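You operate a simulated robot arm through the tools that you are given. There is no shell and no other tool.

The job below is to be done with a simulated robot arm. You get a single attempt, and the scene is never put back.

Task
Start the unit: vent shut, power, air pump and water on, air dial at 3, then press CHECK once.
Fine: wait for 4 bar on the air gauge before the check; the display must read READY.

It is judged by the outcome, as a careful person would: the job done as asked, and still so three seconds after it is handed in. It fails if anything else is knocked over, pushed out of place, dropped, spilled or broken.

Robot
A 6-joint arm with a fingered hand, fixed in place. Base frame: the origin is at the foot of the arm, x ahead of it, y to its left, z up; the work surface is at about z = 720. Lengths are in mm, angles in degrees, forces in N, time in s.
With the tool pointing down near the work surface it reaches from about 300 to 700 mm from the base axis. Its first joint turns from -166.0 to 166.0 degrees. Payload 4 kg.
The TCP is the grasp point between the finger pads, 22 mm short of the fingertips. In the tool frame z runs along the fingers and y along their closing line. Largest opening 112 mm; the body of the gripper starts 60 mm behind the TCP. The gripper is a hand of 4 fingers: y runs from the thumb to the fingers, the wrist lies at [0, 0, -218] in the tool frame, and closing takes about 1.5 s.
Orientation is that of the tool frame in the base frame, as a unit quaternion [w, x, y, z]. With the fingers straight down and closing along the base's y, the tool's x points along the base's -x, its y along +y and its z along -z.

Tools
- The arm moves only by the tool apply_moves. Its argument "series" is one flat list of numbers, 7 for each row, row after row: the opening, from 0 (shut) to 1 (fully open), then the shift along the tool's x, y, z in mm, then the turn, a rotation vector about the tool's x, y, z in degrees. In form: [gripper, tx, ty, tz, rx, ry, rz, gripper, tx, ty, tz, rx, ry, rz, ...]. A call has 1 to 20 rows; each row shifts and turns the commanded pose from where the row before left it, along the tool's axes as they then stand. Each row takes 0.2 s and may step no farther than 50 mm and 8.6 degrees from the row before; otherwise, or with a gripper value out of range, the whole call is refused. A pose out of reach is approached as far as the arm can. The call stops where the force on the tool passes 80 N (or 10 N more than at its start, if that is more) or the arm is blocked; 0.2 s more then pass. The fingers move at their own pace (about 45 mm/s each) and stop on an object; they squeeze with about 28 N. The grip force told is the motor's: it shows also when the fingers shut on nothing. Time passes only in rows, and 0.2 s behind the last, so rows that do not move let the fingers close. It gives the time, the measured TCP pose, the force on the tool (base axes), the opening and the grip force at its end, in the units of the frame above (readings bear some noise), with the torque about the TCP (base axes, N m) and any sound that the robot's microphone picked up.
- Cameras (640 x 400 px; columns grow to the right, rows downward): "scene" is fixed at [47.8, -500.4, 1624.5]; the picture's right is [0.44, -0.90, 0.00], its down [-0.62, -0.30, -0.72] and it looks along [0.65, 0.32, -0.69] (base axes); focal length 367 px, centre (320, 200). "wrist" rides on the gripper at [69, 4, -83] in the tool frame; the picture's right is [-0.06, 1.00, 0.00], its down [-0.77, -0.05, -0.64] and it looks along [-0.64, -0.04, 0.77] (tool axes); focal length 243 px, centre (320, 200). There is no depth. A picture from a camera that has moved, and an enlarged one, comes with that camera's place and axes in the base frame and with its lens.
- capture(camera): a new picture of that camera. It takes no simulated time.
- hand_shape(shape): the hand has 4 fingers and takes this shape, open, in about a second: jaw (thumb against the fingers, like two jaws); tri (thumb and two fingers); tip (a fingertip pinch); poke (one finger out to press); point (the index stretched); flat (the hand flat); cup (the hand cupped); fist (a fist). The gripper value then closes the fingers along that shape, each until it touches; the sizes above hold for jaw. It gives what a move gives, with no picture.
- enlarge(camera, box): a new picture of the part [left, top, right, bottom] of that camera's present view, enlarged. It takes no simulated time.
- hand_in(): hands the job in; it is judged then, once.

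Nothing tells you positions but the pictures and the camera data. Unless the task says otherwise, let go and move clear before handing in.

The tools are called after "Request:" as name(argument=value, ...) on one line, values as JSON. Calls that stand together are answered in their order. apply_moves: Moves the arm, as the interface text tells. Its arguments: {"type":"object","properties":{"series":{"type":"array","items":{"type":"number"}}},"required":["series"]} The other tools are called the same way: hand_shape (shape) gives the hand a shape; capture (camera) takes a picture; enlarge (camera, box) takes an enlarged picture of a part of a camera's view; hand_in () hands the job in.

At the start:

```text
time: 0.0
position: [468.9, 49.0, 1168.5]
tcp_rot: [0.0, 0.0, 1.0, 0.0]
force: [0.0, -0.4, -0.2]
wrist_torque: [-0.02, 0.0, 0.03]
gripper_width: 112.0
finger_force: 0.1
shape: jaw
```

scene: 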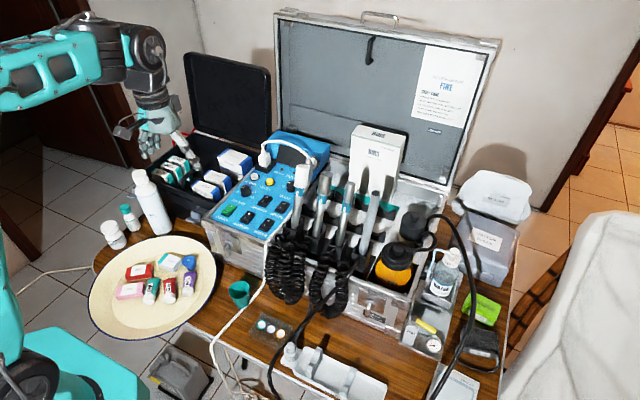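
wrist: 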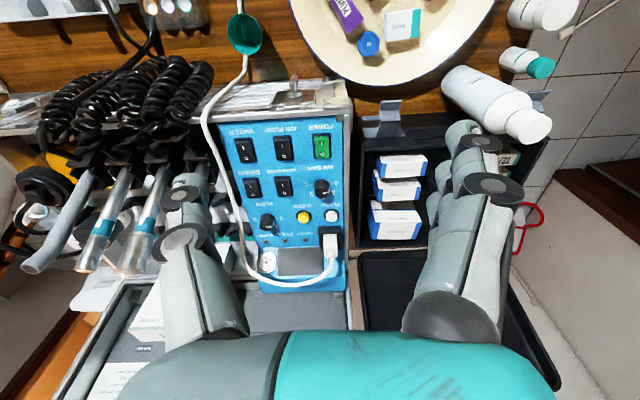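

I see a portable dental unit with a blue control panel (rocker switches for WATER, AIR PUMP, POWER, plus dials and buttons). I'll enlarge the panel in both cameras before I move anything.

Request:
enlarge(camera="scene", box=[200, 120, 340, 250])

Request:
enlarge(camera="wrist", box=[200, 80, 370, 300])

Request:
enlarge(camera="scene", box=[400, 40, 480, 140])

Request:
enlarge(camera="scene", box=[360, 240, 520, 390])

```text
3.08 times, centred on (270, 185) of scene
camera zoom: at [47.8, -500.4, 1624.5], right [0.44, -0.9, 0.0], down [-0.62, -0.3, -0.72], along [0.65, 0.32, -0.69], focal length 1128 px, centre (474, 246)
```

zoom: 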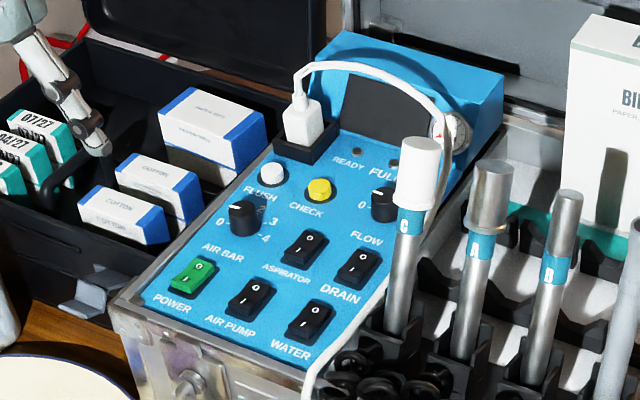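

```text
1.82 times, centred on (285, 190) of wrist
camera zoom: at [401.6, 53.9, 1251.6], right [0.06, 1.0, 0.0], down [0.77, -0.05, 0.64], along [0.64, -0.04, -0.77], focal length 441 px, centre (384, 218)
```

zoom: 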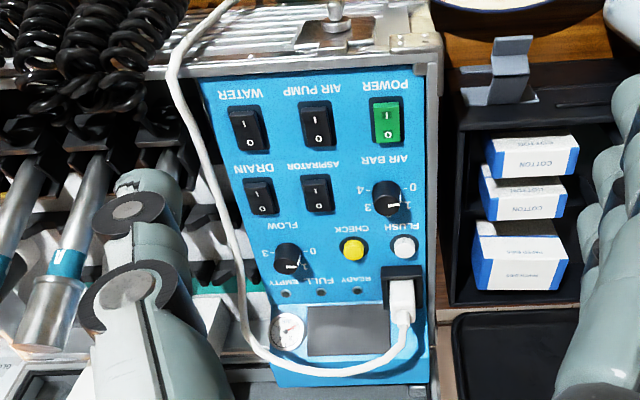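

```text
4.00 times, centred on (440, 90) of scene
camera zoom: at [47.8, -500.4, 1624.5], right [0.44, -0.9, 0.0], down [-0.62, -0.3, -0.72], along [0.65, 0.32, -0.69], focal length 1467 px, centre (-160, 640)
```

zoom: 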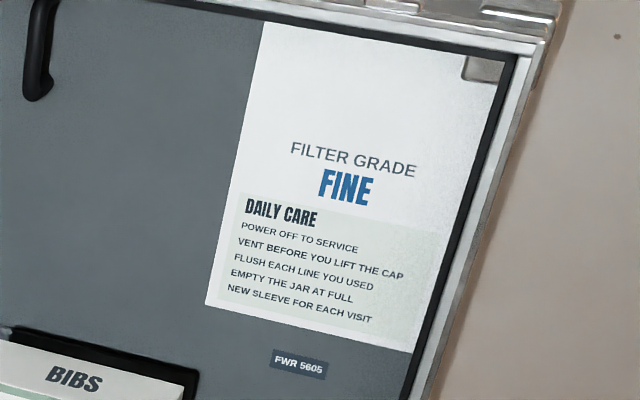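

```text
2.67 times, centred on (440, 315) of scene
camera zoom: at [47.8, -500.4, 1624.5], right [0.44, -0.9, 0.0], down [-0.62, -0.3, -0.72], along [0.65, 0.32, -0.69], focal length 978 px, centre (0, -107)
```

zoom: 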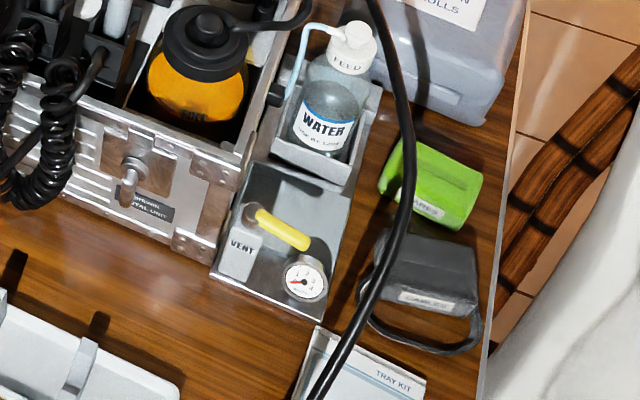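

The filter card reads FINE, so the 4 bar wait applies. The vent looks like the yellow lever beside a gauge at the lower right of the case, so I'll zoom in on it, on the dials and on the gauge.

Request:
enlarge(camera="scene", box=[408, 305, 456, 360])

Request:
enlarge(camera="scene", box=[235, 165, 300, 205])

Request:
enlarge(camera="scene", box=[270, 125, 335, 190])

Request:
enlarge(camera="scene", box=[200, 190, 320, 265])

Request:
enlarge(camera="wrist", box=[220, 170, 360, 290])

```text
7.27 times, centred on (432, 332) of scene
camera zoom: at [47.8, -500.4, 1624.5], right [0.44, -0.9, 0.0], down [-0.62, -0.3, -0.72], along [0.65, 0.32, -0.69], focal length 2667 px, centre (-494, -764)
```

zoom: 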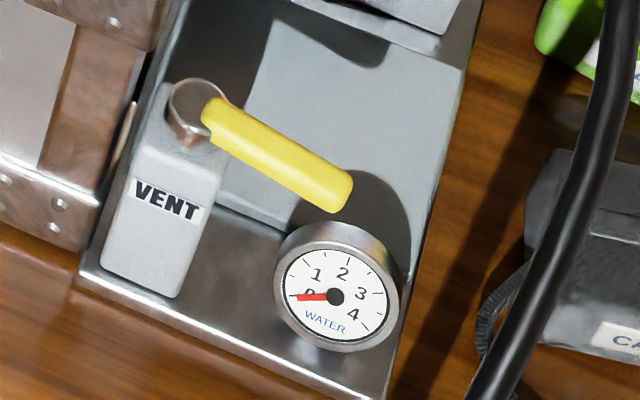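

```text
9.85 times, centred on (268, 185) of scene
camera zoom: at [47.8, -500.4, 1624.5], right [0.44, -0.9, 0.0], down [-0.62, -0.3, -0.72], along [0.65, 0.32, -0.69], focal length 3611 px, centre (837, 348)
```

zoom: 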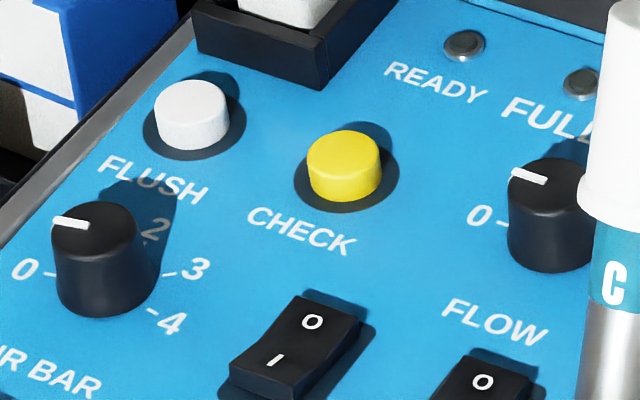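

```text
6.15 times, centred on (302, 158) of scene
camera zoom: at [47.8, -500.4, 1624.5], right [0.44, -0.9, 0.0], down [-0.62, -0.3, -0.72], along [0.65, 0.32, -0.69], focal length 2257 px, centre (428, 462)
```

zoom: 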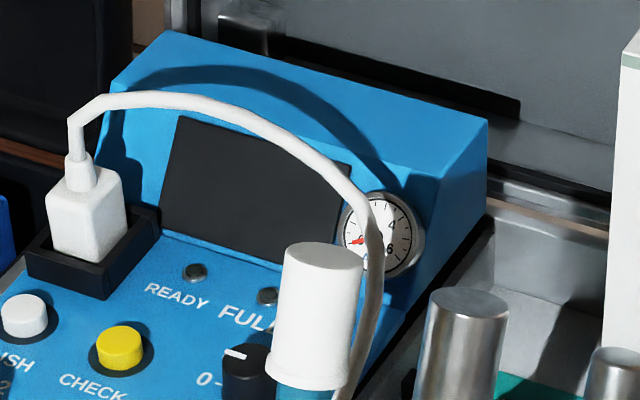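

```text
5.33 times, centred on (260, 228) of scene
camera zoom: at [47.8, -500.4, 1624.5], right [0.44, -0.9, 0.0], down [-0.62, -0.3, -0.72], along [0.65, 0.32, -0.69], focal length 1956 px, centre (640, 53)
```

zoom: 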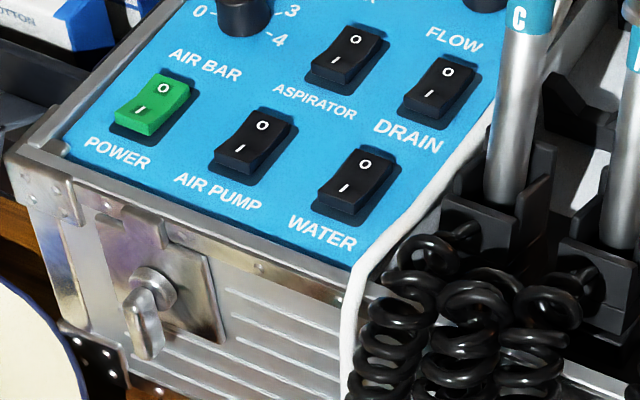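

```text
3.33 times, centred on (290, 230) of wrist
camera zoom: at [401.6, 53.9, 1251.6], right [0.06, 1.0, 0.0], down [0.77, -0.05, 0.64], along [0.64, -0.04, -0.77], focal length 809 px, centre (420, 100)
```

zoom: 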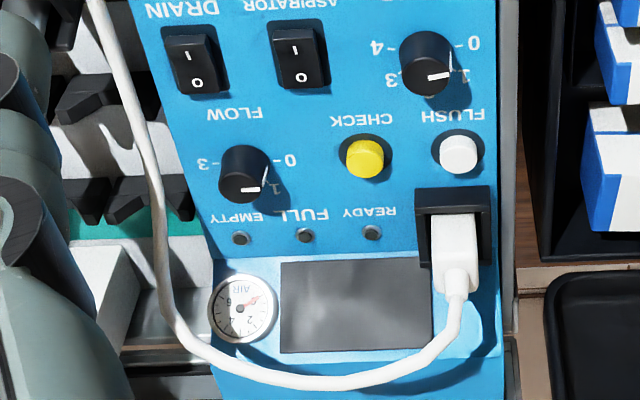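

The main row of switches is at about x 584, y +45 / -15 / -77, z 898. The AIR BAR dial is near (658, 38, 913) and CHECK near (725, 0, 911). I'll carry the wrist camera high over to the vent side to look at the lever up close.

Request:
apply_moves(series=[1, 6.9, -39.9, 10.8, 0, 0, 0, 1, 6.9, -39.9, 10.8, 0, 0, 0, 1, 6.9, -39.9, 10.8, 0, 0, 0, 1, 6.9, -39.9, 10.8, 0, 0, 0, 1, 6.9, -39.9, 10.8, 0, 0, 0, 1, 6.9, -39.9, 10.8, 0, 0, 0, 1, 6.9, -39.9, 10.8, 0, 0, 0, 1, 6.9, -39.9, 10.8, 0, 0, 0, 1, 6.9, -39.9, 10.8, 0, 0, 0, 1, 6.9, -39.9, 10.8, 0, 0, 0, 1, 0, 0, 0, 0, 0, 7.5, 1, 0, 0, 0, 0, 0, 7.5, 1, 0, 0, 0, 0, 0, 7.5, 1, 0, 0, 0, 0, 0, 7.5, 1, 0, 0, 0, 0, 0, 7.5, 1, 0, 0, 0, 0, 0, 7.5])

Request:
capture(camera="wrist")

Request:
capture(camera="scene")

```text
time: 3.4
position: [399.7, -349.7, 1060.3]
tcp_rot: [0.0, 0.383, 0.924, 0.0]
force: [0.2, -0.1, -0.1]
wrist_torque: [-0.02, 0.01, 0.0]
gripper_width: 111.9
finger_force: 0.0
shape: jaw
```

```text
taken
camera wrist: at [355.2, -297.3, 1143.4], right [0.75, 0.66, 0.0], down [0.51, -0.58, 0.64], along [0.42, -0.48, -0.77], focal length 243 px, centre (320, 200)
```

wrist: 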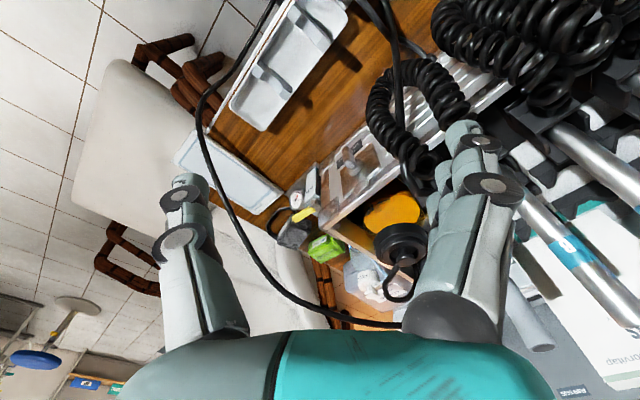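

```text
taken
```

scene: 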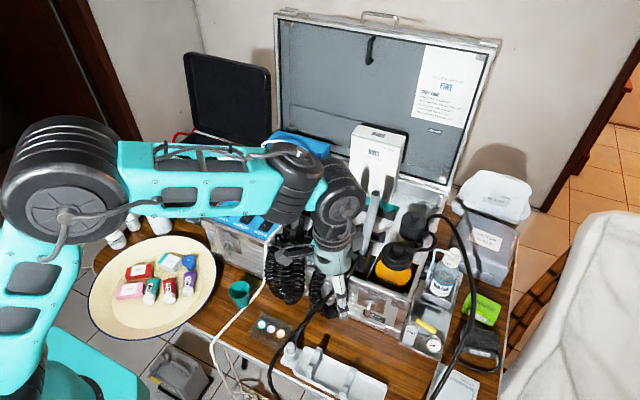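

The vent lever and water gauge show up near (305, 205) in the wrist view. I'll enlarge that part.

Request:
enlarge(camera="wrist", box=[260, 150, 360, 250])

Request:
enlarge(camera="scene", box=[395, 300, 465, 365])

```text
4.00 times, centred on (310, 200) of wrist
camera zoom: at [355.2, -297.3, 1143.4], right [0.75, 0.66, 0.0], down [0.51, -0.58, 0.64], along [0.42, -0.48, -0.77], focal length 970 px, centre (360, 200)
```

zoom: 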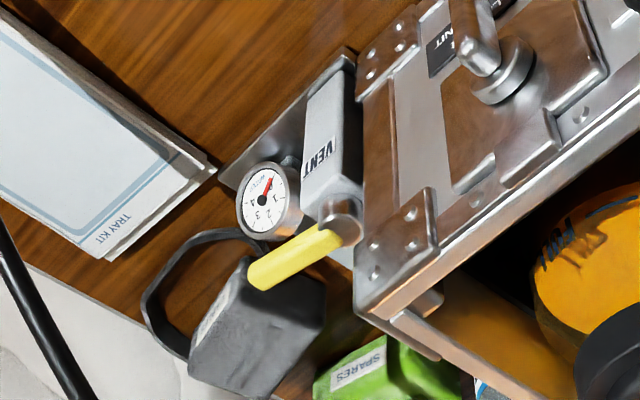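

```text
6.15 times, centred on (430, 332) of scene
camera zoom: at [47.8, -500.4, 1624.5], right [0.44, -0.9, 0.0], down [-0.62, -0.3, -0.72], along [0.65, 0.32, -0.69], focal length 2257 px, centre (-357, -615)
```

zoom: 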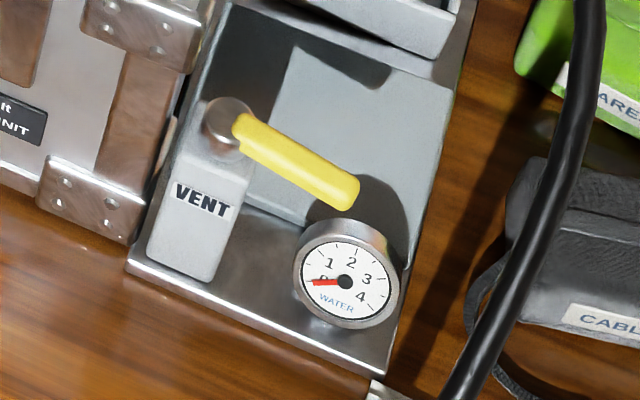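

The lever hub is near (531, -512, 825), at the top of a vertical VENT post, and the lever lies level and points to -y. I'll move the camera closer to see which way it opens and shuts.

Request:
apply_moves(series=[1, -26.5, -1.8, 25, 0, 0, 0, 1, -26.5, -1.8, 25, 0, 0, 0, 1, -26.5, -1.8, 25, 0, 0, 0, 1, -26.5, -1.8, 25, 0, 0, 0])

Request:
capture(camera="wrist")

Request:
enlarge(camera="wrist", box=[240, 140, 370, 250])

Request:
capture(camera="scene")

```text
time: 4.4
position: [470.5, -430.2, 959.3]
tcp_rot: [0.0, 0.384, 0.923, 0.0]
force: [0.7, 0.2, 0.0]
wrist_torque: [0.01, -0.03, 0.02]
gripper_width: 111.9
finger_force: 0.0
shape: jaw
```

```text
taken
camera wrist: at [426.3, -378.5, 1042.6], right [0.75, 0.66, 0.0], down [0.51, -0.58, 0.64], along [0.42, -0.48, -0.77], focal length 243 px, centre (320, 200)
```

wrist: 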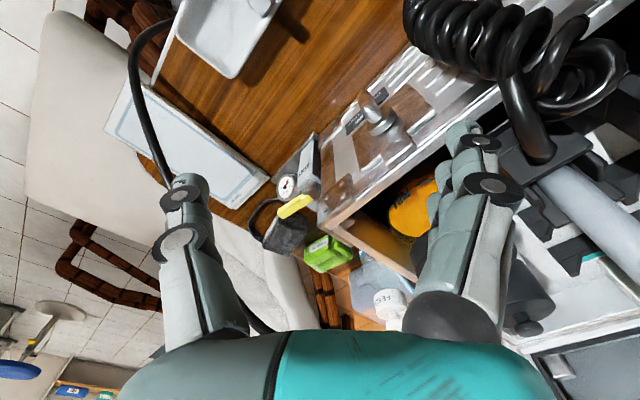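

```text
3.64 times, centred on (305, 195) of wrist
camera zoom: at [426.3, -378.5, 1042.6], right [0.75, 0.66, 0.0], down [0.51, -0.58, 0.64], along [0.42, -0.48, -0.77], focal length 882 px, centre (374, 218)
```

zoom: 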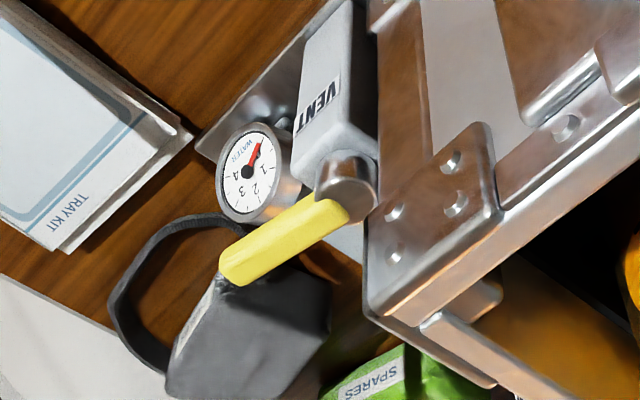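

```text
taken
```

scene: 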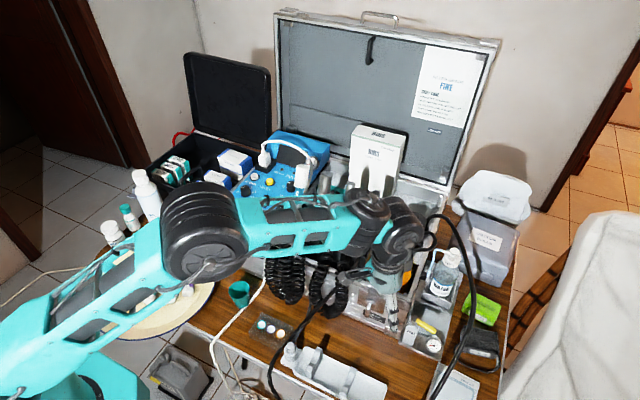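

I want a tighter view of the hub to see which way its axis runs.

Request:
enlarge(camera="wrist", box=[275, 165, 330, 220])

Request:
enlarge(camera="scene", box=[405, 310, 445, 350])

```text
7.27 times, centred on (302, 192) of wrist
camera zoom: at [426.3, -378.5, 1042.6], right [0.75, 0.66, 0.0], down [0.51, -0.58, 0.64], along [0.42, -0.48, -0.77], focal length 1764 px, centre (447, 254)
```

zoom: 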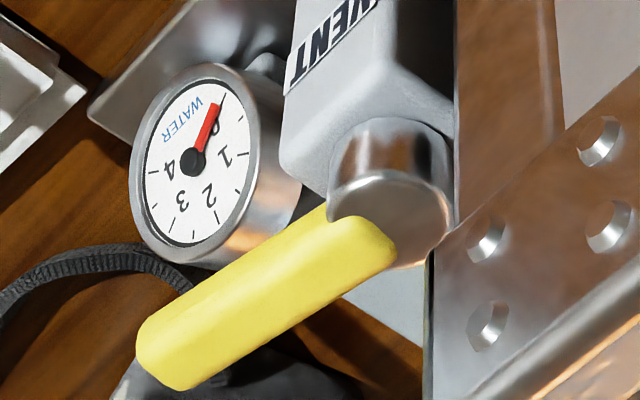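

```text
10.00 times, centred on (425, 330) of scene
camera zoom: at [47.8, -500.4, 1624.5], right [0.44, -0.9, 0.0], down [-0.62, -0.3, -0.72], along [0.65, 0.32, -0.69], focal length 3667 px, centre (-730, -1100)
```

zoom: 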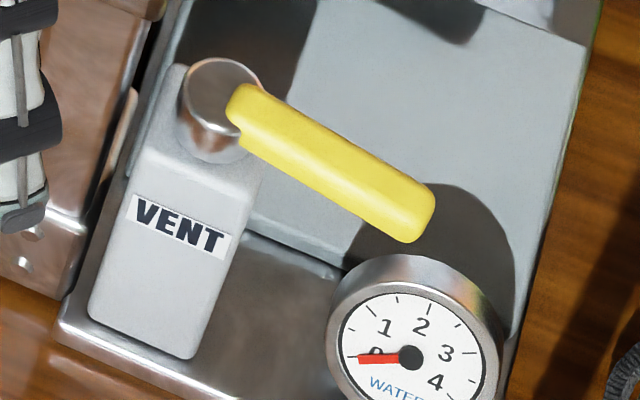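

The hub axis is vertical, so the lever swings in the horizontal plane, but there are no open or shut marks. The safest way to learn its state is to power the panel first and read the display and gauges, so I'll go back to the panel and form a poke finger.

Request:
apply_moves(series=[1, 26.5, 1.8, -25, 0, 0, 0, 1, 26.5, 1.8, -25, 0, 0, 0, 1, 26.5, 1.8, -25, 0, 0, 0, 1, 26.5, 1.8, -25, 0, 0, 0, 1, 0, 0, 0, 0, 0, -7.5, 1, 0, 0, 0, 0, 0, -7.5, 1, 0, 0, 0, 0, 0, -7.5, 1, 0, 0, 0, 0, 0, -7.5, 1, 0, 0, 0, 0, 0, -7.5, 1, 0, 0, 0, 0, 0, -7.5, 1, -8.75, 42.5, 0, 0, 0, 0, 1, -8.75, 42.5, 0, 0, 0, 0, 1, -8.75, 42.5, 0, 0, 0, 0, 1, -8.75, 42.5, 0, 0, 0, 0, 1, -8.75, 42.5, 0, 0, 0, 0, 1, -8.75, 42.5, 0, 0, 0, 0, 1, -8.75, 42.5, 0, 0, 0, 0, 1, -8.75, 42.5, 0, 0, 0, 0])

Request:
hand_shape(shape="poke")

Request:
capture(camera="wrist")

Request:
capture(camera="scene")

```text
time: 8.2
position: [471.4, -10.0, 1059.2]
tcp_rot: [0.0, 0.001, 1.0, 0.0]
force: [0.1, 0.0, 0.3]
wrist_torque: [-0.01, 0.0, 0.02]
gripper_width: 111.8
finger_force: 0.0
shape: jaw
```

```text
time: 9.1
position: [471.0, -11.4, 1060.7]
tcp_rot: [0.0, 0.001, 1.0, 0.0]
force: [0.0, -0.1, 0.8]
wrist_torque: [0.01, 0.0, 0.05]
gripper_width: 0.0
finger_force: 0.1
shape: poke
```

```text
taken
camera wrist: at [403.1, -5.4, 1142.2], right [0.06, 1.0, 0.0], down [0.77, -0.05, 0.64], along [0.64, -0.04, -0.77], focal length 243 px, centre (320, 200)
```

wrist: 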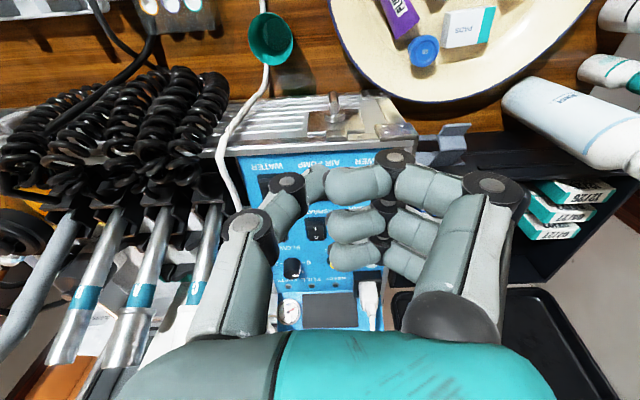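

```text
taken
```

scene: 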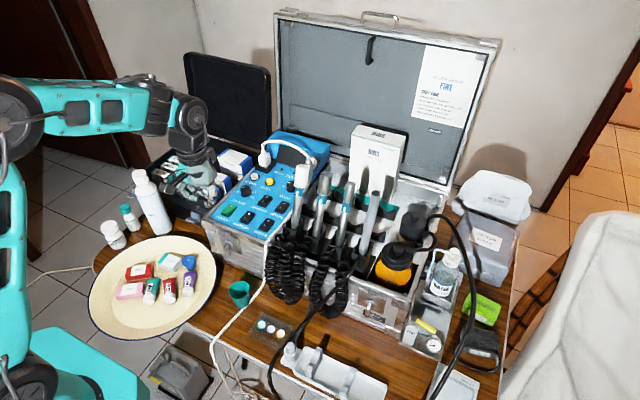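

The hand has taken the poke shape, and I need to know which finger sticks out and where its tip is. I'll enlarge both views.

Request:
enlarge(camera="wrist", box=[200, 120, 540, 340])

Request:
enlarge(camera="scene", box=[140, 80, 260, 210])

```text
1.82 times, centred on (370, 230) of wrist
camera zoom: at [403.1, -5.4, 1142.2], right [0.06, 1.0, 0.0], down [0.77, -0.05, 0.64], along [0.64, -0.04, -0.77], focal length 441 px, centre (229, 146)
```

zoom: 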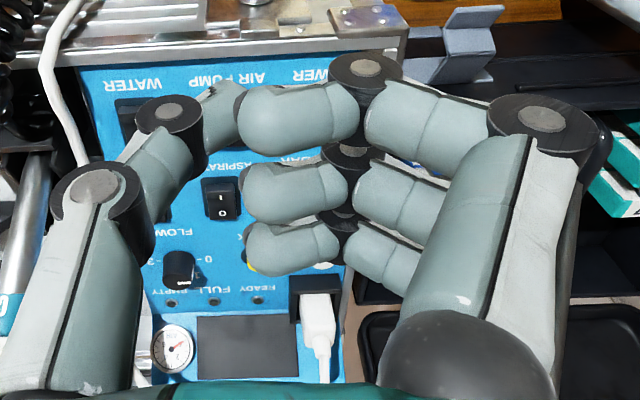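

```text
3.08 times, centred on (200, 145) of scene
camera zoom: at [47.8, -500.4, 1624.5], right [0.44, -0.9, 0.0], down [-0.62, -0.3, -0.72], along [0.65, 0.32, -0.69], focal length 1128 px, centre (689, 369)
```

zoom: 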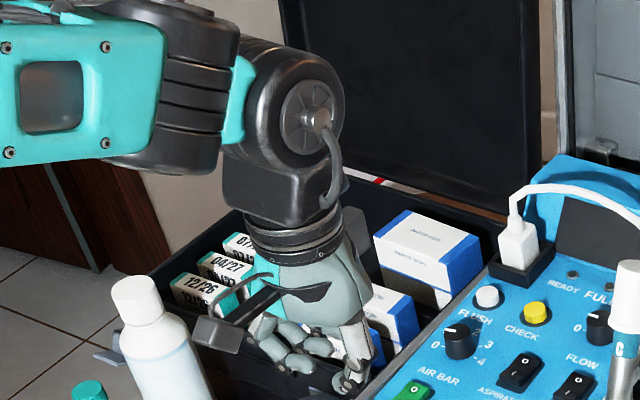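

It isn't clear which finger is out, and the hand may still be moving. I'll let some time pass with the gripper value open and look again.

Request:
apply_moves(series=[1, 0, 0, 0, 0, 0, 0, 1, 0, 0, 0, 0, 0, 0, 1, 0, 0, 0, 0, 0, 0, 1, 0, 0, 0, 0, 0, 0, 1, 0, 0, 0, 0, 0, 0])

Request:
enlarge(camera="wrist", box=[200, 120, 540, 340])

Request:
enlarge(camera="scene", box=[140, 80, 260, 210])

```text
time: 10.3
position: [471.3, -9.6, 1059.3]
tcp_rot: [0.0, 0.0, 1.0, 0.0]
force: [-0.1, -0.1, -0.3]
wrist_torque: [-0.01, 0.0, -0.01]
gripper_width: 0.0
finger_force: 0.0
shape: poke
```

```text
1.82 times, centred on (370, 230) of wrist
camera zoom: at [403.1, -5.2, 1142.2], right [0.06, 1.0, 0.0], down [0.77, -0.05, 0.64], along [0.64, -0.04, -0.77], focal length 441 px, centre (229, 146)
```

zoom: 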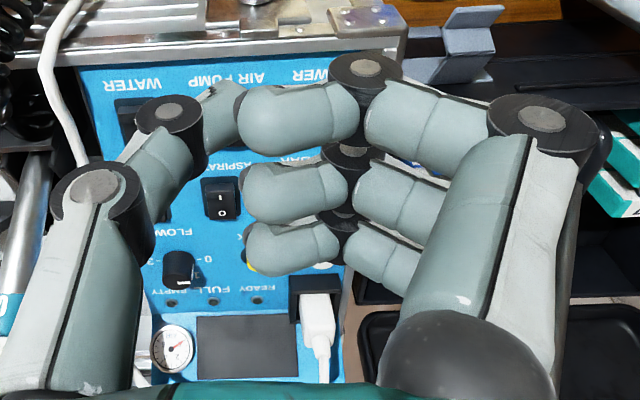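

```text
3.08 times, centred on (200, 145) of scene
camera zoom: at [47.8, -500.4, 1624.5], right [0.44, -0.9, 0.0], down [-0.62, -0.3, -0.72], along [0.65, 0.32, -0.69], focal length 1128 px, centre (689, 369)
```

zoom: 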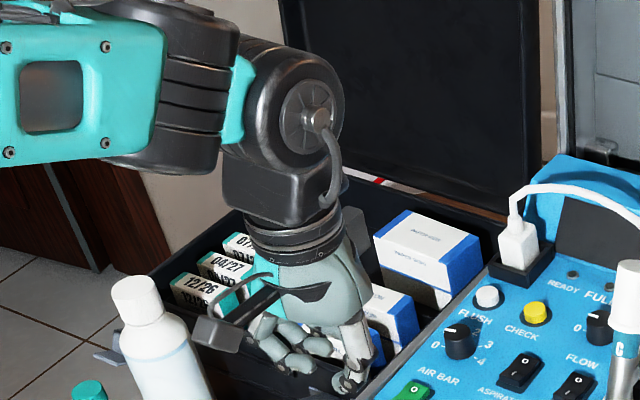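

In poke the extended tip is hard to make out, so I'll try the point shape to compare.

Request:
hand_shape(shape="point")

Request:
apply_moves(series=[1, 0, 0, 0, 0, 0, 0, 1, 0, 0, 0, 0, 0, 0, 1, 0, 0, 0, 0, 0, 0])

Request:
enlarge(camera="wrist", box=[200, 120, 540, 340])

Request:
enlarge(camera="scene", box=[140, 80, 260, 210])

```text
time: 11.2
position: [471.8, -9.4, 1059.1]
tcp_rot: [0.0, 0.001, 1.0, 0.0]
force: [-0.4, -0.5, 0.1]
wrist_torque: [0.0, 0.01, -0.03]
gripper_width: 105.9
finger_force: 0.1
shape: point
```

```text
time: 12.0
position: [471.9, -10.1, 1059.2]
tcp_rot: [0.0, 0.0, 1.0, 0.0]
force: [0.0, 0.5, 0.0]
wrist_torque: [0.0, -0.04, -0.01]
gripper_width: 105.9
finger_force: 0.1
shape: point
```

```text
1.82 times, centred on (370, 230) of wrist
camera zoom: at [403.1, -5.2, 1142.2], right [0.06, 1.0, 0.0], down [0.77, -0.05, 0.64], along [0.64, -0.04, -0.77], focal length 441 px, centre (229, 146)
```

zoom: 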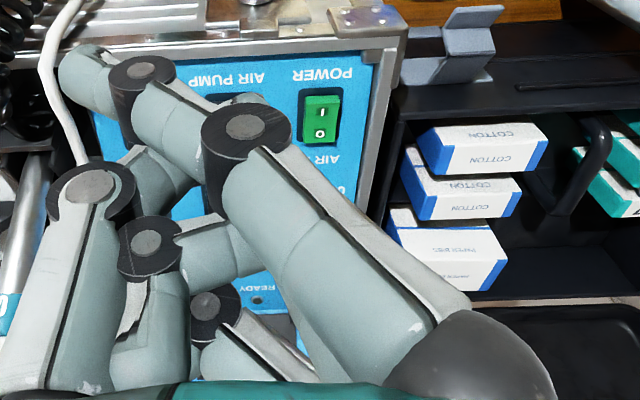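

```text
3.08 times, centred on (200, 145) of scene
camera zoom: at [47.8, -500.4, 1624.5], right [0.44, -0.9, 0.0], down [-0.62, -0.3, -0.72], along [0.65, 0.32, -0.69], focal length 1128 px, centre (689, 369)
```

zoom: 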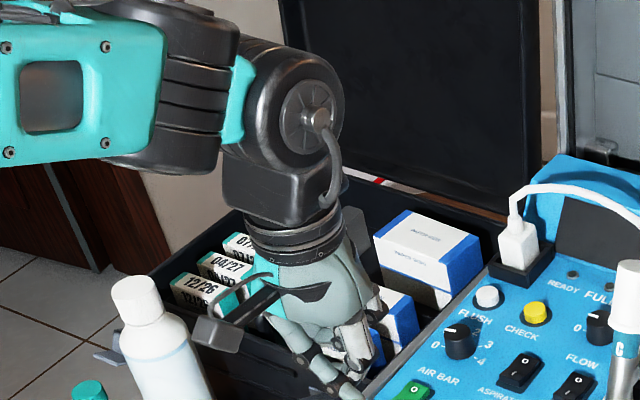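

In point, the index runs diagonally and its tip is only about level with the TCP, near tool (21, -30, -3). The poke tip seems to end about 18 mm ahead of the TCP, close to the axis. I'll check the tip pinch before choosing.

Request:
hand_shape(shape="tip")

Request:
apply_moves(series=[1, 0, 0, 0, 0, 0, 0, 1, 0, 0, 0, 0, 0, 0, 1, 0, 0, 0, 0, 0, 0])

Request:
enlarge(camera="wrist", box=[200, 120, 540, 340])

Request:
enlarge(camera="scene", box=[140, 80, 260, 210])

Request:
apply_moves(series=[0, 0, 0, 0, 0, 0, 0, 0, 0, 0, 0, 0, 0, 0, 0, 0, 0, 0, 0, 0, 0, 0, 0, 0, 0, 0, 0, 0, 0, 0, 0, 0, 0, 0, 0, 0, 0, 0, 0, 0, 0, 0, 0, 0, 0, 0, 0, 0, 0, 0, 0, 0, 0, 0, 0, 0])

Request:
enlarge(camera="wrist", box=[200, 120, 540, 340])

Request:
enlarge(camera="scene", box=[140, 80, 260, 210])

```text
time: 12.9
position: [471.3, -10.3, 1060.3]
tcp_rot: [0.0, 0.0, 1.0, 0.0]
force: [-0.5, 0.3, 0.4]
wrist_torque: [-0.01, 0.03, -0.01]
gripper_width: 111.8
finger_force: 0.1
shape: tip
```

```text
time: 13.7
position: [471.9, -9.6, 1058.3]
tcp_rot: [0.0, 0.001, 1.0, 0.001]
force: [-1.4, 0.4, -0.2]
wrist_torque: [0.03, 0.01, -0.02]
gripper_width: 112.0
finger_force: 0.0
shape: tip
```

```text
1.82 times, centred on (370, 230) of wrist
camera zoom: at [403.1, -5.2, 1142.2], right [0.06, 1.0, 0.0], down [0.77, -0.05, 0.64], along [0.64, -0.04, -0.77], focal length 441 px, centre (229, 146)
```

zoom: 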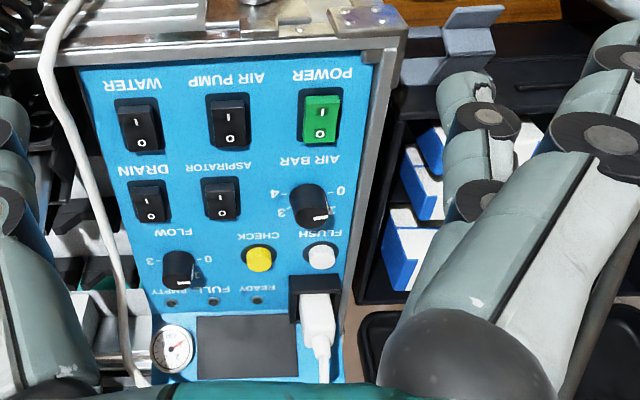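

```text
3.08 times, centred on (200, 145) of scene
camera zoom: at [47.8, -500.4, 1624.5], right [0.44, -0.9, 0.0], down [-0.62, -0.3, -0.72], along [0.65, 0.32, -0.69], focal length 1128 px, centre (689, 369)
```

zoom: 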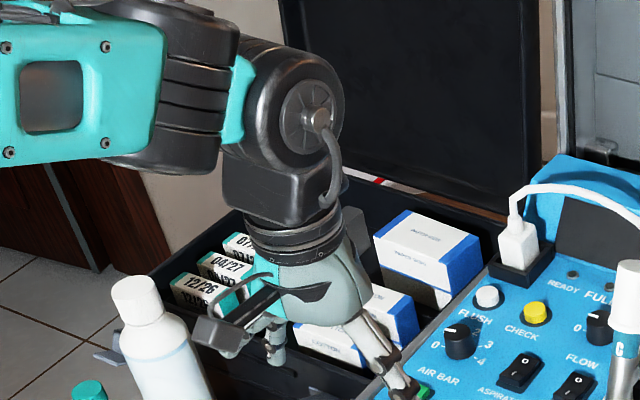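

```text
time: 15.5
position: [471.9, -11.6, 1059.8]
tcp_rot: [0.0, 0.0, 1.0, 0.0]
force: [-0.4, 0.8, 0.0]
wrist_torque: [-0.05, 0.0, 0.01]
gripper_width: 0.0
finger_force: 28.1
shape: tip
```

```text
1.82 times, centred on (370, 230) of wrist
camera zoom: at [403.1, -5.2, 1142.2], right [0.06, 1.0, 0.0], down [0.77, -0.05, 0.64], along [0.64, -0.04, -0.77], focal length 441 px, centre (229, 146)
```

zoom: 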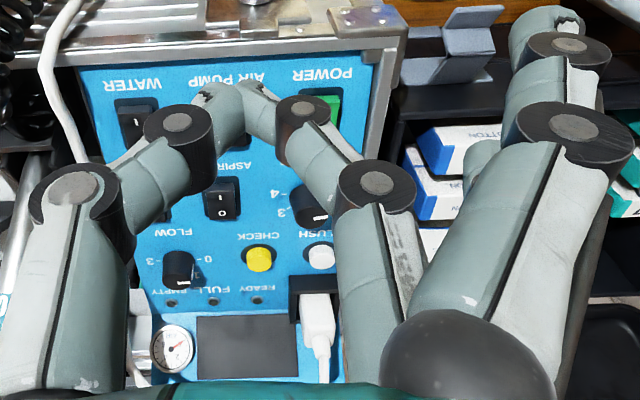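

```text
3.08 times, centred on (200, 145) of scene
camera zoom: at [47.8, -500.4, 1624.5], right [0.44, -0.9, 0.0], down [-0.62, -0.3, -0.72], along [0.65, 0.32, -0.69], focal length 1128 px, centre (689, 369)
```

zoom: 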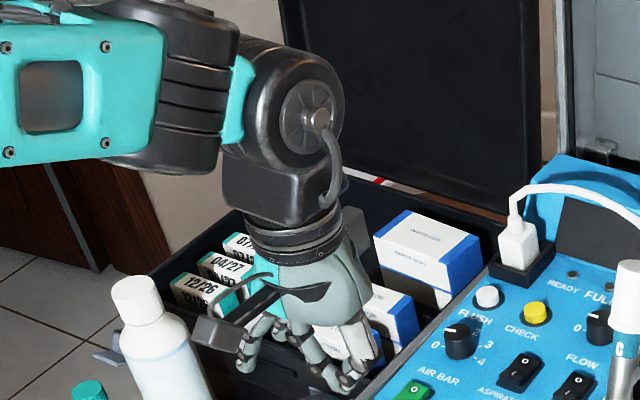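

In the tip pinch the thumb and one finger meet at tool (0, 2, +22), but the other fingers splay out. Poke keeps those fingers curled and the thumb out, so it suits pressing better. I'll go back to poke and measure its tip precisely.

Request:
hand_shape(shape="poke")

Request:
apply_moves(series=[0, 0, 0, 0, 0, 0, 0, 0, 0, 0, 0, 0, 0, 0, 0, 0, 0, 0, 0, 0, 0, 0, 0, 0, 0, 0, 0, 0, 0, 0, 0, 0, 0, 0, 0])

Request:
enlarge(camera="wrist", box=[230, 140, 430, 270])

Request:
enlarge(camera="scene", box=[170, 150, 240, 215])

```text
time: 16.4
position: [470.9, -10.9, 1058.3]
tcp_rot: [-0.001, 0.001, 1.0, 0.0]
force: [0.2, 0.4, 0.2]
wrist_torque: [-0.01, 0.02, -0.03]
gripper_width: 0.2
finger_force: 0.0
shape: poke
```

```text
time: 17.6
position: [471.2, -10.1, 1060.2]
tcp_rot: [0.0, 0.0, 1.0, 0.0]
force: [0.0, 0.2, -0.5]
wrist_torque: [0.01, -0.04, 0.02]
gripper_width: 0.1
finger_force: 0.1
shape: jaw
```

```text
3.08 times, centred on (330, 205) of wrist
camera zoom: at [403.1, -5.2, 1142.2], right [0.06, 1.0, 0.0], down [0.77, -0.05, 0.64], along [0.64, -0.04, -0.77], focal length 746 px, centre (289, 185)
```

zoom: 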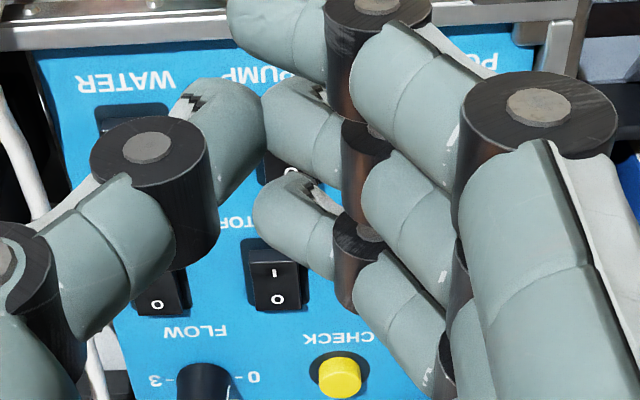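

```text
6.15 times, centred on (205, 182) of scene
camera zoom: at [47.8, -500.4, 1624.5], right [0.44, -0.9, 0.0], down [-0.62, -0.3, -0.72], along [0.65, 0.32, -0.69], focal length 2257 px, centre (1028, 308)
```

zoom: 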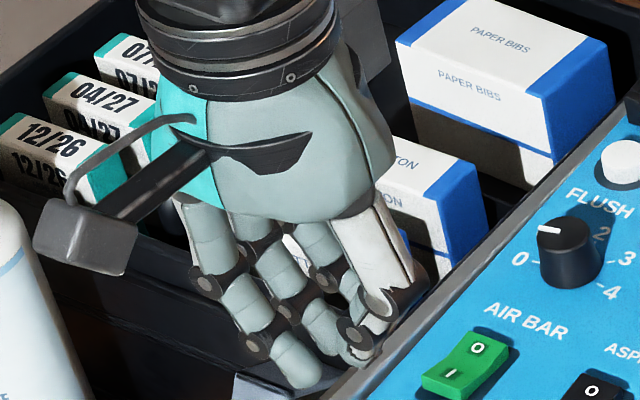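

Sending gripper value 0 dropped the hand back to jaw, so poke has to be held with value 1. I'll reset it and measure the tip.

Request:
hand_shape(shape="poke")

Request:
apply_moves(series=[1, 0, 0, 0, 0, 0, 0, 1, 0, 0, 0, 0, 0, 0, 1, 0, 0, 0, 0, 0, 0])

Request:
enlarge(camera="wrist", box=[230, 140, 430, 270])

Request:
enlarge(camera="scene", box=[170, 150, 240, 215])

```text
time: 18.5
position: [471.4, -10.9, 1059.2]
tcp_rot: [0.0, 0.0, 1.0, 0.0]
force: [0.5, -0.3, 0.8]
wrist_torque: [0.02, 0.02, 0.03]
gripper_width: 0.0
finger_force: 0.0
shape: poke
```

```text
time: 19.3
position: [471.6, -10.0, 1058.5]
tcp_rot: [0.0, 0.0, 1.0, 0.0]
force: [0.2, 0.4, 0.2]
wrist_torque: [0.02, 0.01, 0.0]
gripper_width: 0.0
finger_force: 0.1
shape: poke
```

```text
3.08 times, centred on (330, 205) of wrist
camera zoom: at [403.1, -5.2, 1142.2], right [0.06, 1.0, 0.0], down [0.77, -0.05, 0.64], along [0.64, -0.04, -0.77], focal length 746 px, centre (289, 185)
```

zoom: 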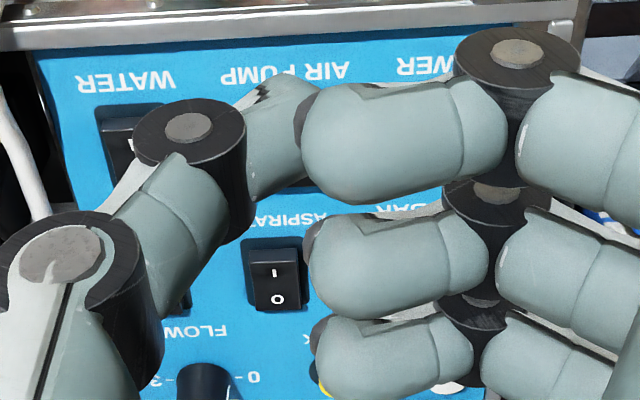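

```text
6.15 times, centred on (205, 182) of scene
camera zoom: at [47.8, -500.4, 1624.5], right [0.44, -0.9, 0.0], down [-0.62, -0.3, -0.72], along [0.65, 0.32, -0.69], focal length 2257 px, centre (1028, 308)
```

zoom: 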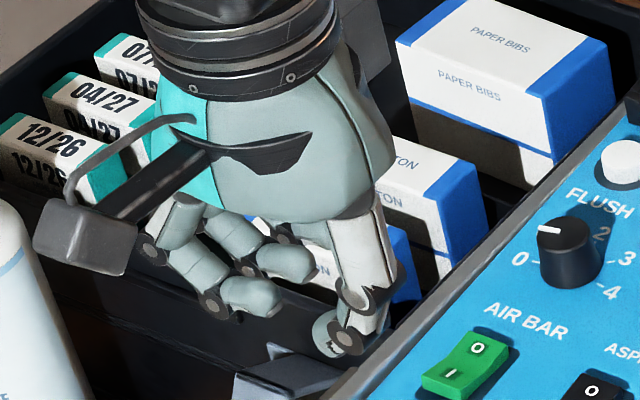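

I'll look closer at the thumb tip in the scene view.

Request:
enlarge(camera="scene", box=[205, 180, 235, 210])

Request:
enlarge(camera="wrist", box=[270, 150, 350, 220])

```text
13.33 times, centred on (220, 195) of scene
camera zoom: at [47.8, -500.4, 1624.5], right [0.44, -0.9, 0.0], down [-0.62, -0.3, -0.72], along [0.65, 0.32, -0.69], focal length 4890 px, centre (1653, 267)
```

zoom: 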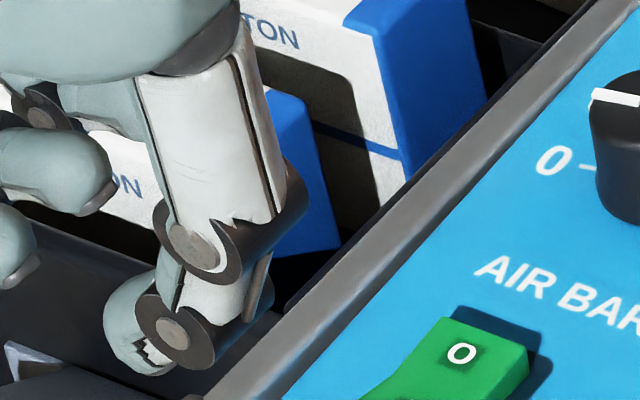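

```text
5.71 times, centred on (310, 185) of wrist
camera zoom: at [403.1, -5.2, 1142.2], right [0.06, 1.0, 0.0], down [0.77, -0.05, 0.64], along [0.64, -0.04, -0.77], focal length 1386 px, centre (377, 286)
```

zoom: 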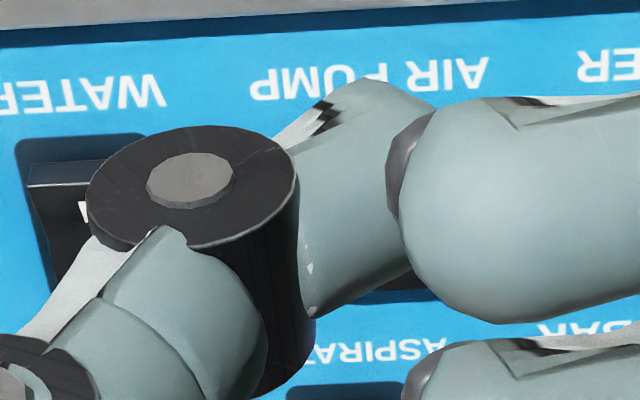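

The poke thumb tip sits about 20 mm below the TCP, a few mm toward the base. The panel is roughly level at z 893–900. I'll hover about 20 mm above the "I" end of POWER and check the alignment before pressing.

Request:
apply_moves(series=[1, -26.4, 13.8, 28, 0, 0, 0, 1, -26.4, 13.8, 28, 0, 0, 0, 1, -26.4, 13.8, 28, 0, 0, 0, 1, -26.4, 13.8, 28, 0, 0, 0])

Request:
enlarge(camera="wrist", box=[200, 100, 480, 280])

Request:
enlarge(camera="scene", box=[190, 160, 290, 255])

```text
time: 20.3
position: [579.6, 49.8, 946.5]
tcp_rot: [0.001, 0.0, 1.0, -0.001]
force: [-1.0, -1.3, -0.7]
wrist_torque: [0.02, 0.02, 0.02]
gripper_width: 0.0
finger_force: 0.1
shape: poke
```

```text
2.22 times, centred on (340, 190) of wrist
camera zoom: at [511.7, 54.4, 1029.3], right [0.06, 1.0, 0.0], down [0.76, -0.05, 0.64], along [0.64, -0.04, -0.77], focal length 539 px, centre (276, 222)
```

zoom: 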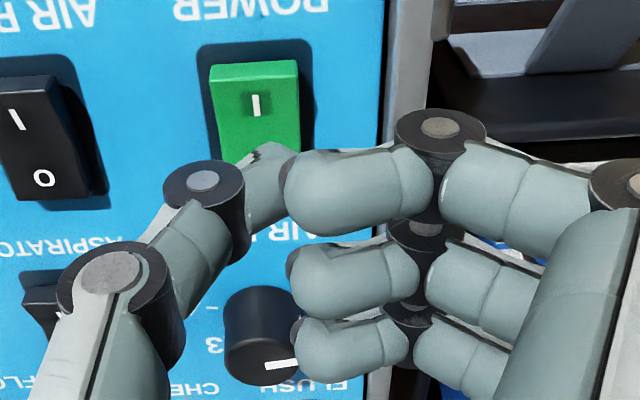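

```text
4.21 times, centred on (240, 208) of scene
camera zoom: at [47.8, -500.4, 1624.5], right [0.44, -0.9, 0.0], down [-0.62, -0.3, -0.72], along [0.65, 0.32, -0.69], focal length 1544 px, centre (657, 168)
```

zoom: 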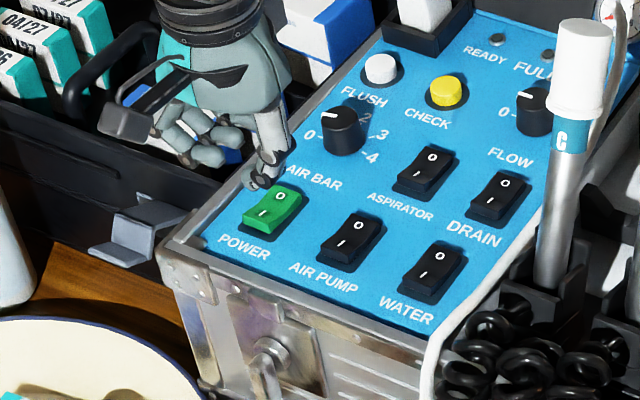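

The thumb tip is over the POWER rocker. I'll shift slightly toward the I end and go down in small steps while watching the force.

Request:
apply_moves(series=[1, 2, -4, 8, 0, 0, 0, 1, 0, 0, 4, 0, 0, 0, 1, 0, 0, 3, 0, 0, 0, 1, 0, 0, 0, 0, 0, 0])

Request:
enlarge(camera="scene", box=[220, 185, 280, 240])

Request:
enlarge(camera="wrist", box=[240, 80, 400, 200])

```text
time: 21.3
position: [574.5, 41.7, 934.1]
tcp_rot: [0.0, 0.0, 1.0, 0.0]
force: [-0.2, 0.3, 0.2]
wrist_torque: [0.03, -0.01, -0.02]
gripper_width: 0.1
finger_force: 0.0
shape: poke
```

```text
7.27 times, centred on (250, 212) of scene
camera zoom: at [47.8, -500.4, 1624.5], right [0.44, -0.9, 0.0], down [-0.62, -0.3, -0.72], along [0.65, 0.32, -0.69], focal length 2667 px, centre (829, 109)
```

zoom: 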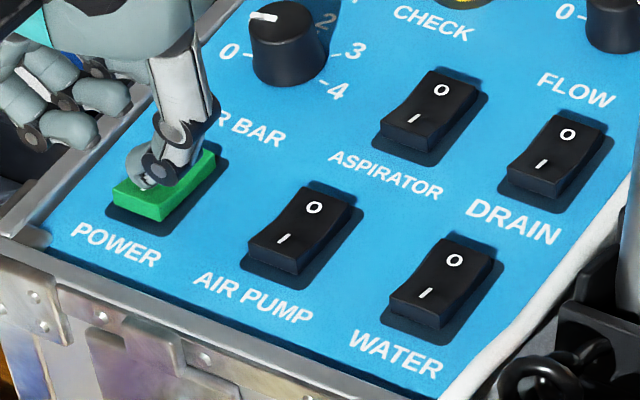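

```text
3.33 times, centred on (320, 140) of wrist
camera zoom: at [506.9, 47.1, 1015.5], right [0.06, 1.0, 0.0], down [0.77, -0.05, 0.64], along [0.64, -0.04, -0.77], focal length 809 px, centre (320, 400)
```

zoom: 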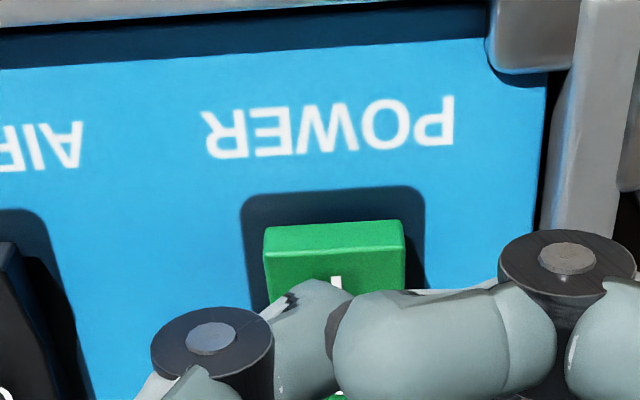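

The tip is just above the I end, close to its front edge. I'll nudge 4 mm forward and 3 mm to +y, then keep going down in small steps.

Request:
apply_moves(series=[1, -4, 3, 3, 0, 0, 0, 1, 0, 0, 3, 0, 0, 0, 1, 0, 0, 2, 0, 0, 0, 1, 0, 0, 0, 0, 0, 0])

Request:
enlarge(camera="scene", box=[220, 185, 280, 240])

```text
time: 22.3
position: [579.3, 42.0, 927.0]
tcp_rot: [0.003, 0.001, 1.0, 0.0]
force: [-3.7, -8.9, 30.7]
wrist_torque: [-0.05, 0.05, -0.02]
gripper_width: 0.0
finger_force: 0.0
shape: poke
```

```text
7.27 times, centred on (250, 212) of scene
camera zoom: at [47.8, -500.4, 1624.5], right [0.44, -0.9, 0.0], down [-0.62, -0.3, -0.72], along [0.65, 0.32, -0.69], focal length 2667 px, centre (829, 109)
```

zoom: 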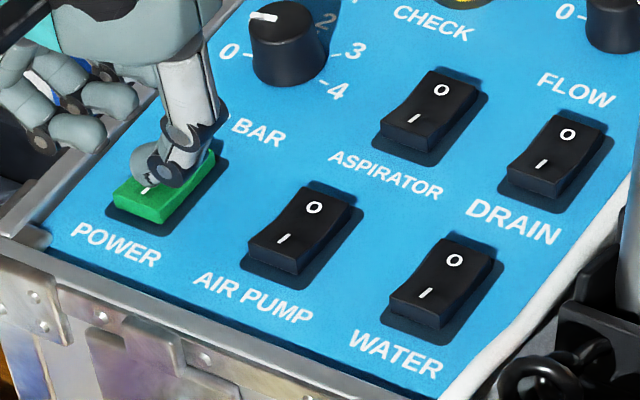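

Contact gave 30 N with no flip, because the tip landed near the rocker's pivot. I'll lift, move 9 mm toward the front edge and press again.

Request:
apply_moves(series=[1, 0, 0, -8, 0, 0, 0, 1, 9, 2, 0, 0, 0, 0, 1, 0, 0, 4, 0, 0, 0, 1, 0, 0, 3, 0, 0, 0, 1, 0, 0, 2, 0, 0, 0, 1, 0, 0, 0, 0, 0, 0])

Request:
enlarge(camera="scene", box=[220, 185, 280, 240])

```text
time: 23.7
position: [570.5, 45.1, 926.1]
tcp_rot: [0.002, 0.001, 1.0, 0.0]
force: [-1.7, -5.2, 22.8]
wrist_torque: [-0.07, -0.06, -0.04]
gripper_width: 0.0
finger_force: 0.1
shape: poke
```

```text
7.27 times, centred on (250, 212) of scene
camera zoom: at [47.8, -500.4, 1624.5], right [0.44, -0.9, 0.0], down [-0.62, -0.3, -0.72], along [0.65, 0.32, -0.69], focal length 2667 px, centre (829, 109)
```

zoom: 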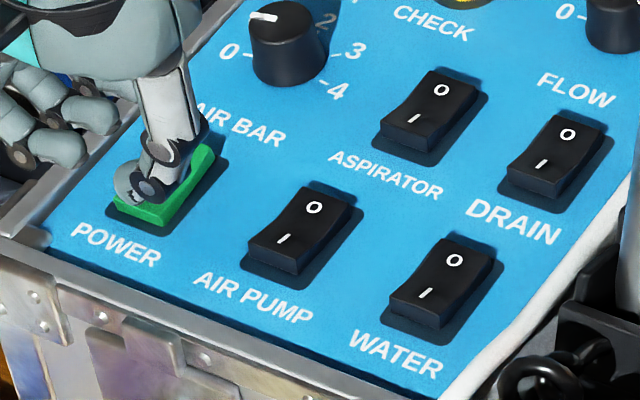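

The rocker looks tipped to the I side now. I'll lift off and check the switch and the display.

Request:
apply_moves(series=[1, 0, 0, -20, 0, 0, 0, 1, 0, 0, -30, 0, 0, 0, 1, 30, 0, -20, 0, 0, 0, 1, 0, 0, 0, 0, 0, 0])

Request:
enlarge(camera="scene", box=[200, 120, 340, 250])

Request:
enlarge(camera="scene", box=[270, 125, 335, 190])

Request:
capture(camera="wrist")

```text
time: 24.7
position: [537.8, 43.9, 995.7]
tcp_rot: [0.0, 0.0, 1.0, 0.0]
force: [0.1, 0.0, 0.0]
wrist_torque: [0.03, -0.01, 0.0]
gripper_width: 0.0
finger_force: 0.0
shape: poke
```

```text
3.08 times, centred on (270, 185) of scene
camera zoom: at [47.8, -500.4, 1624.5], right [0.44, -0.9, 0.0], down [-0.62, -0.3, -0.72], along [0.65, 0.32, -0.69], focal length 1128 px, centre (474, 246)
```

zoom: 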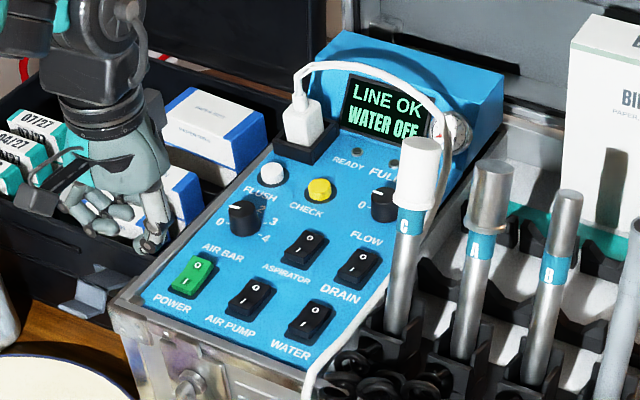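

```text
6.15 times, centred on (302, 158) of scene
camera zoom: at [47.8, -500.4, 1624.5], right [0.44, -0.9, 0.0], down [-0.62, -0.3, -0.72], along [0.65, 0.32, -0.69], focal length 2257 px, centre (428, 462)
```

zoom: 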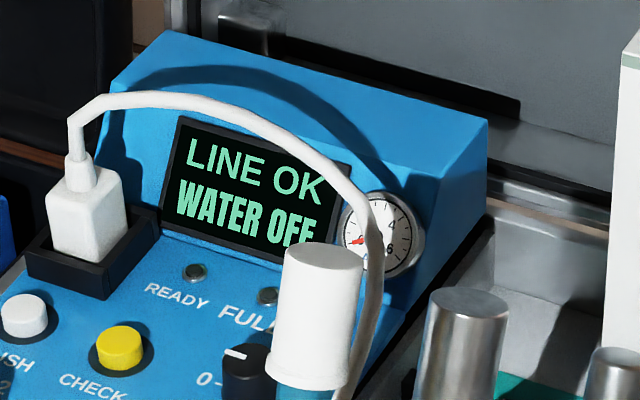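

```text
taken
camera wrist: at [469.6, 49.2, 1078.0], right [0.06, 1.0, 0.0], down [0.77, -0.05, 0.64], along [0.64, -0.04, -0.77], focal length 243 px, centre (320, 200)
```

wrist: 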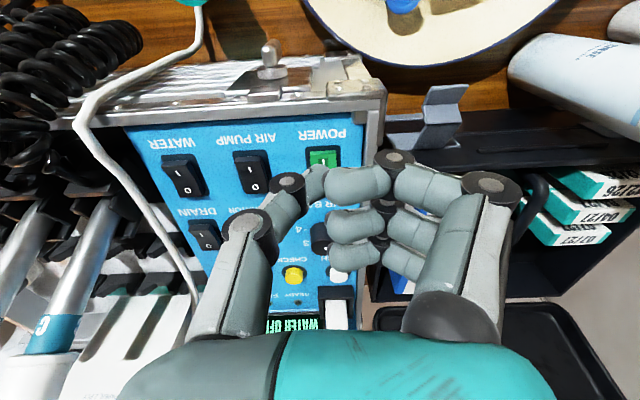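

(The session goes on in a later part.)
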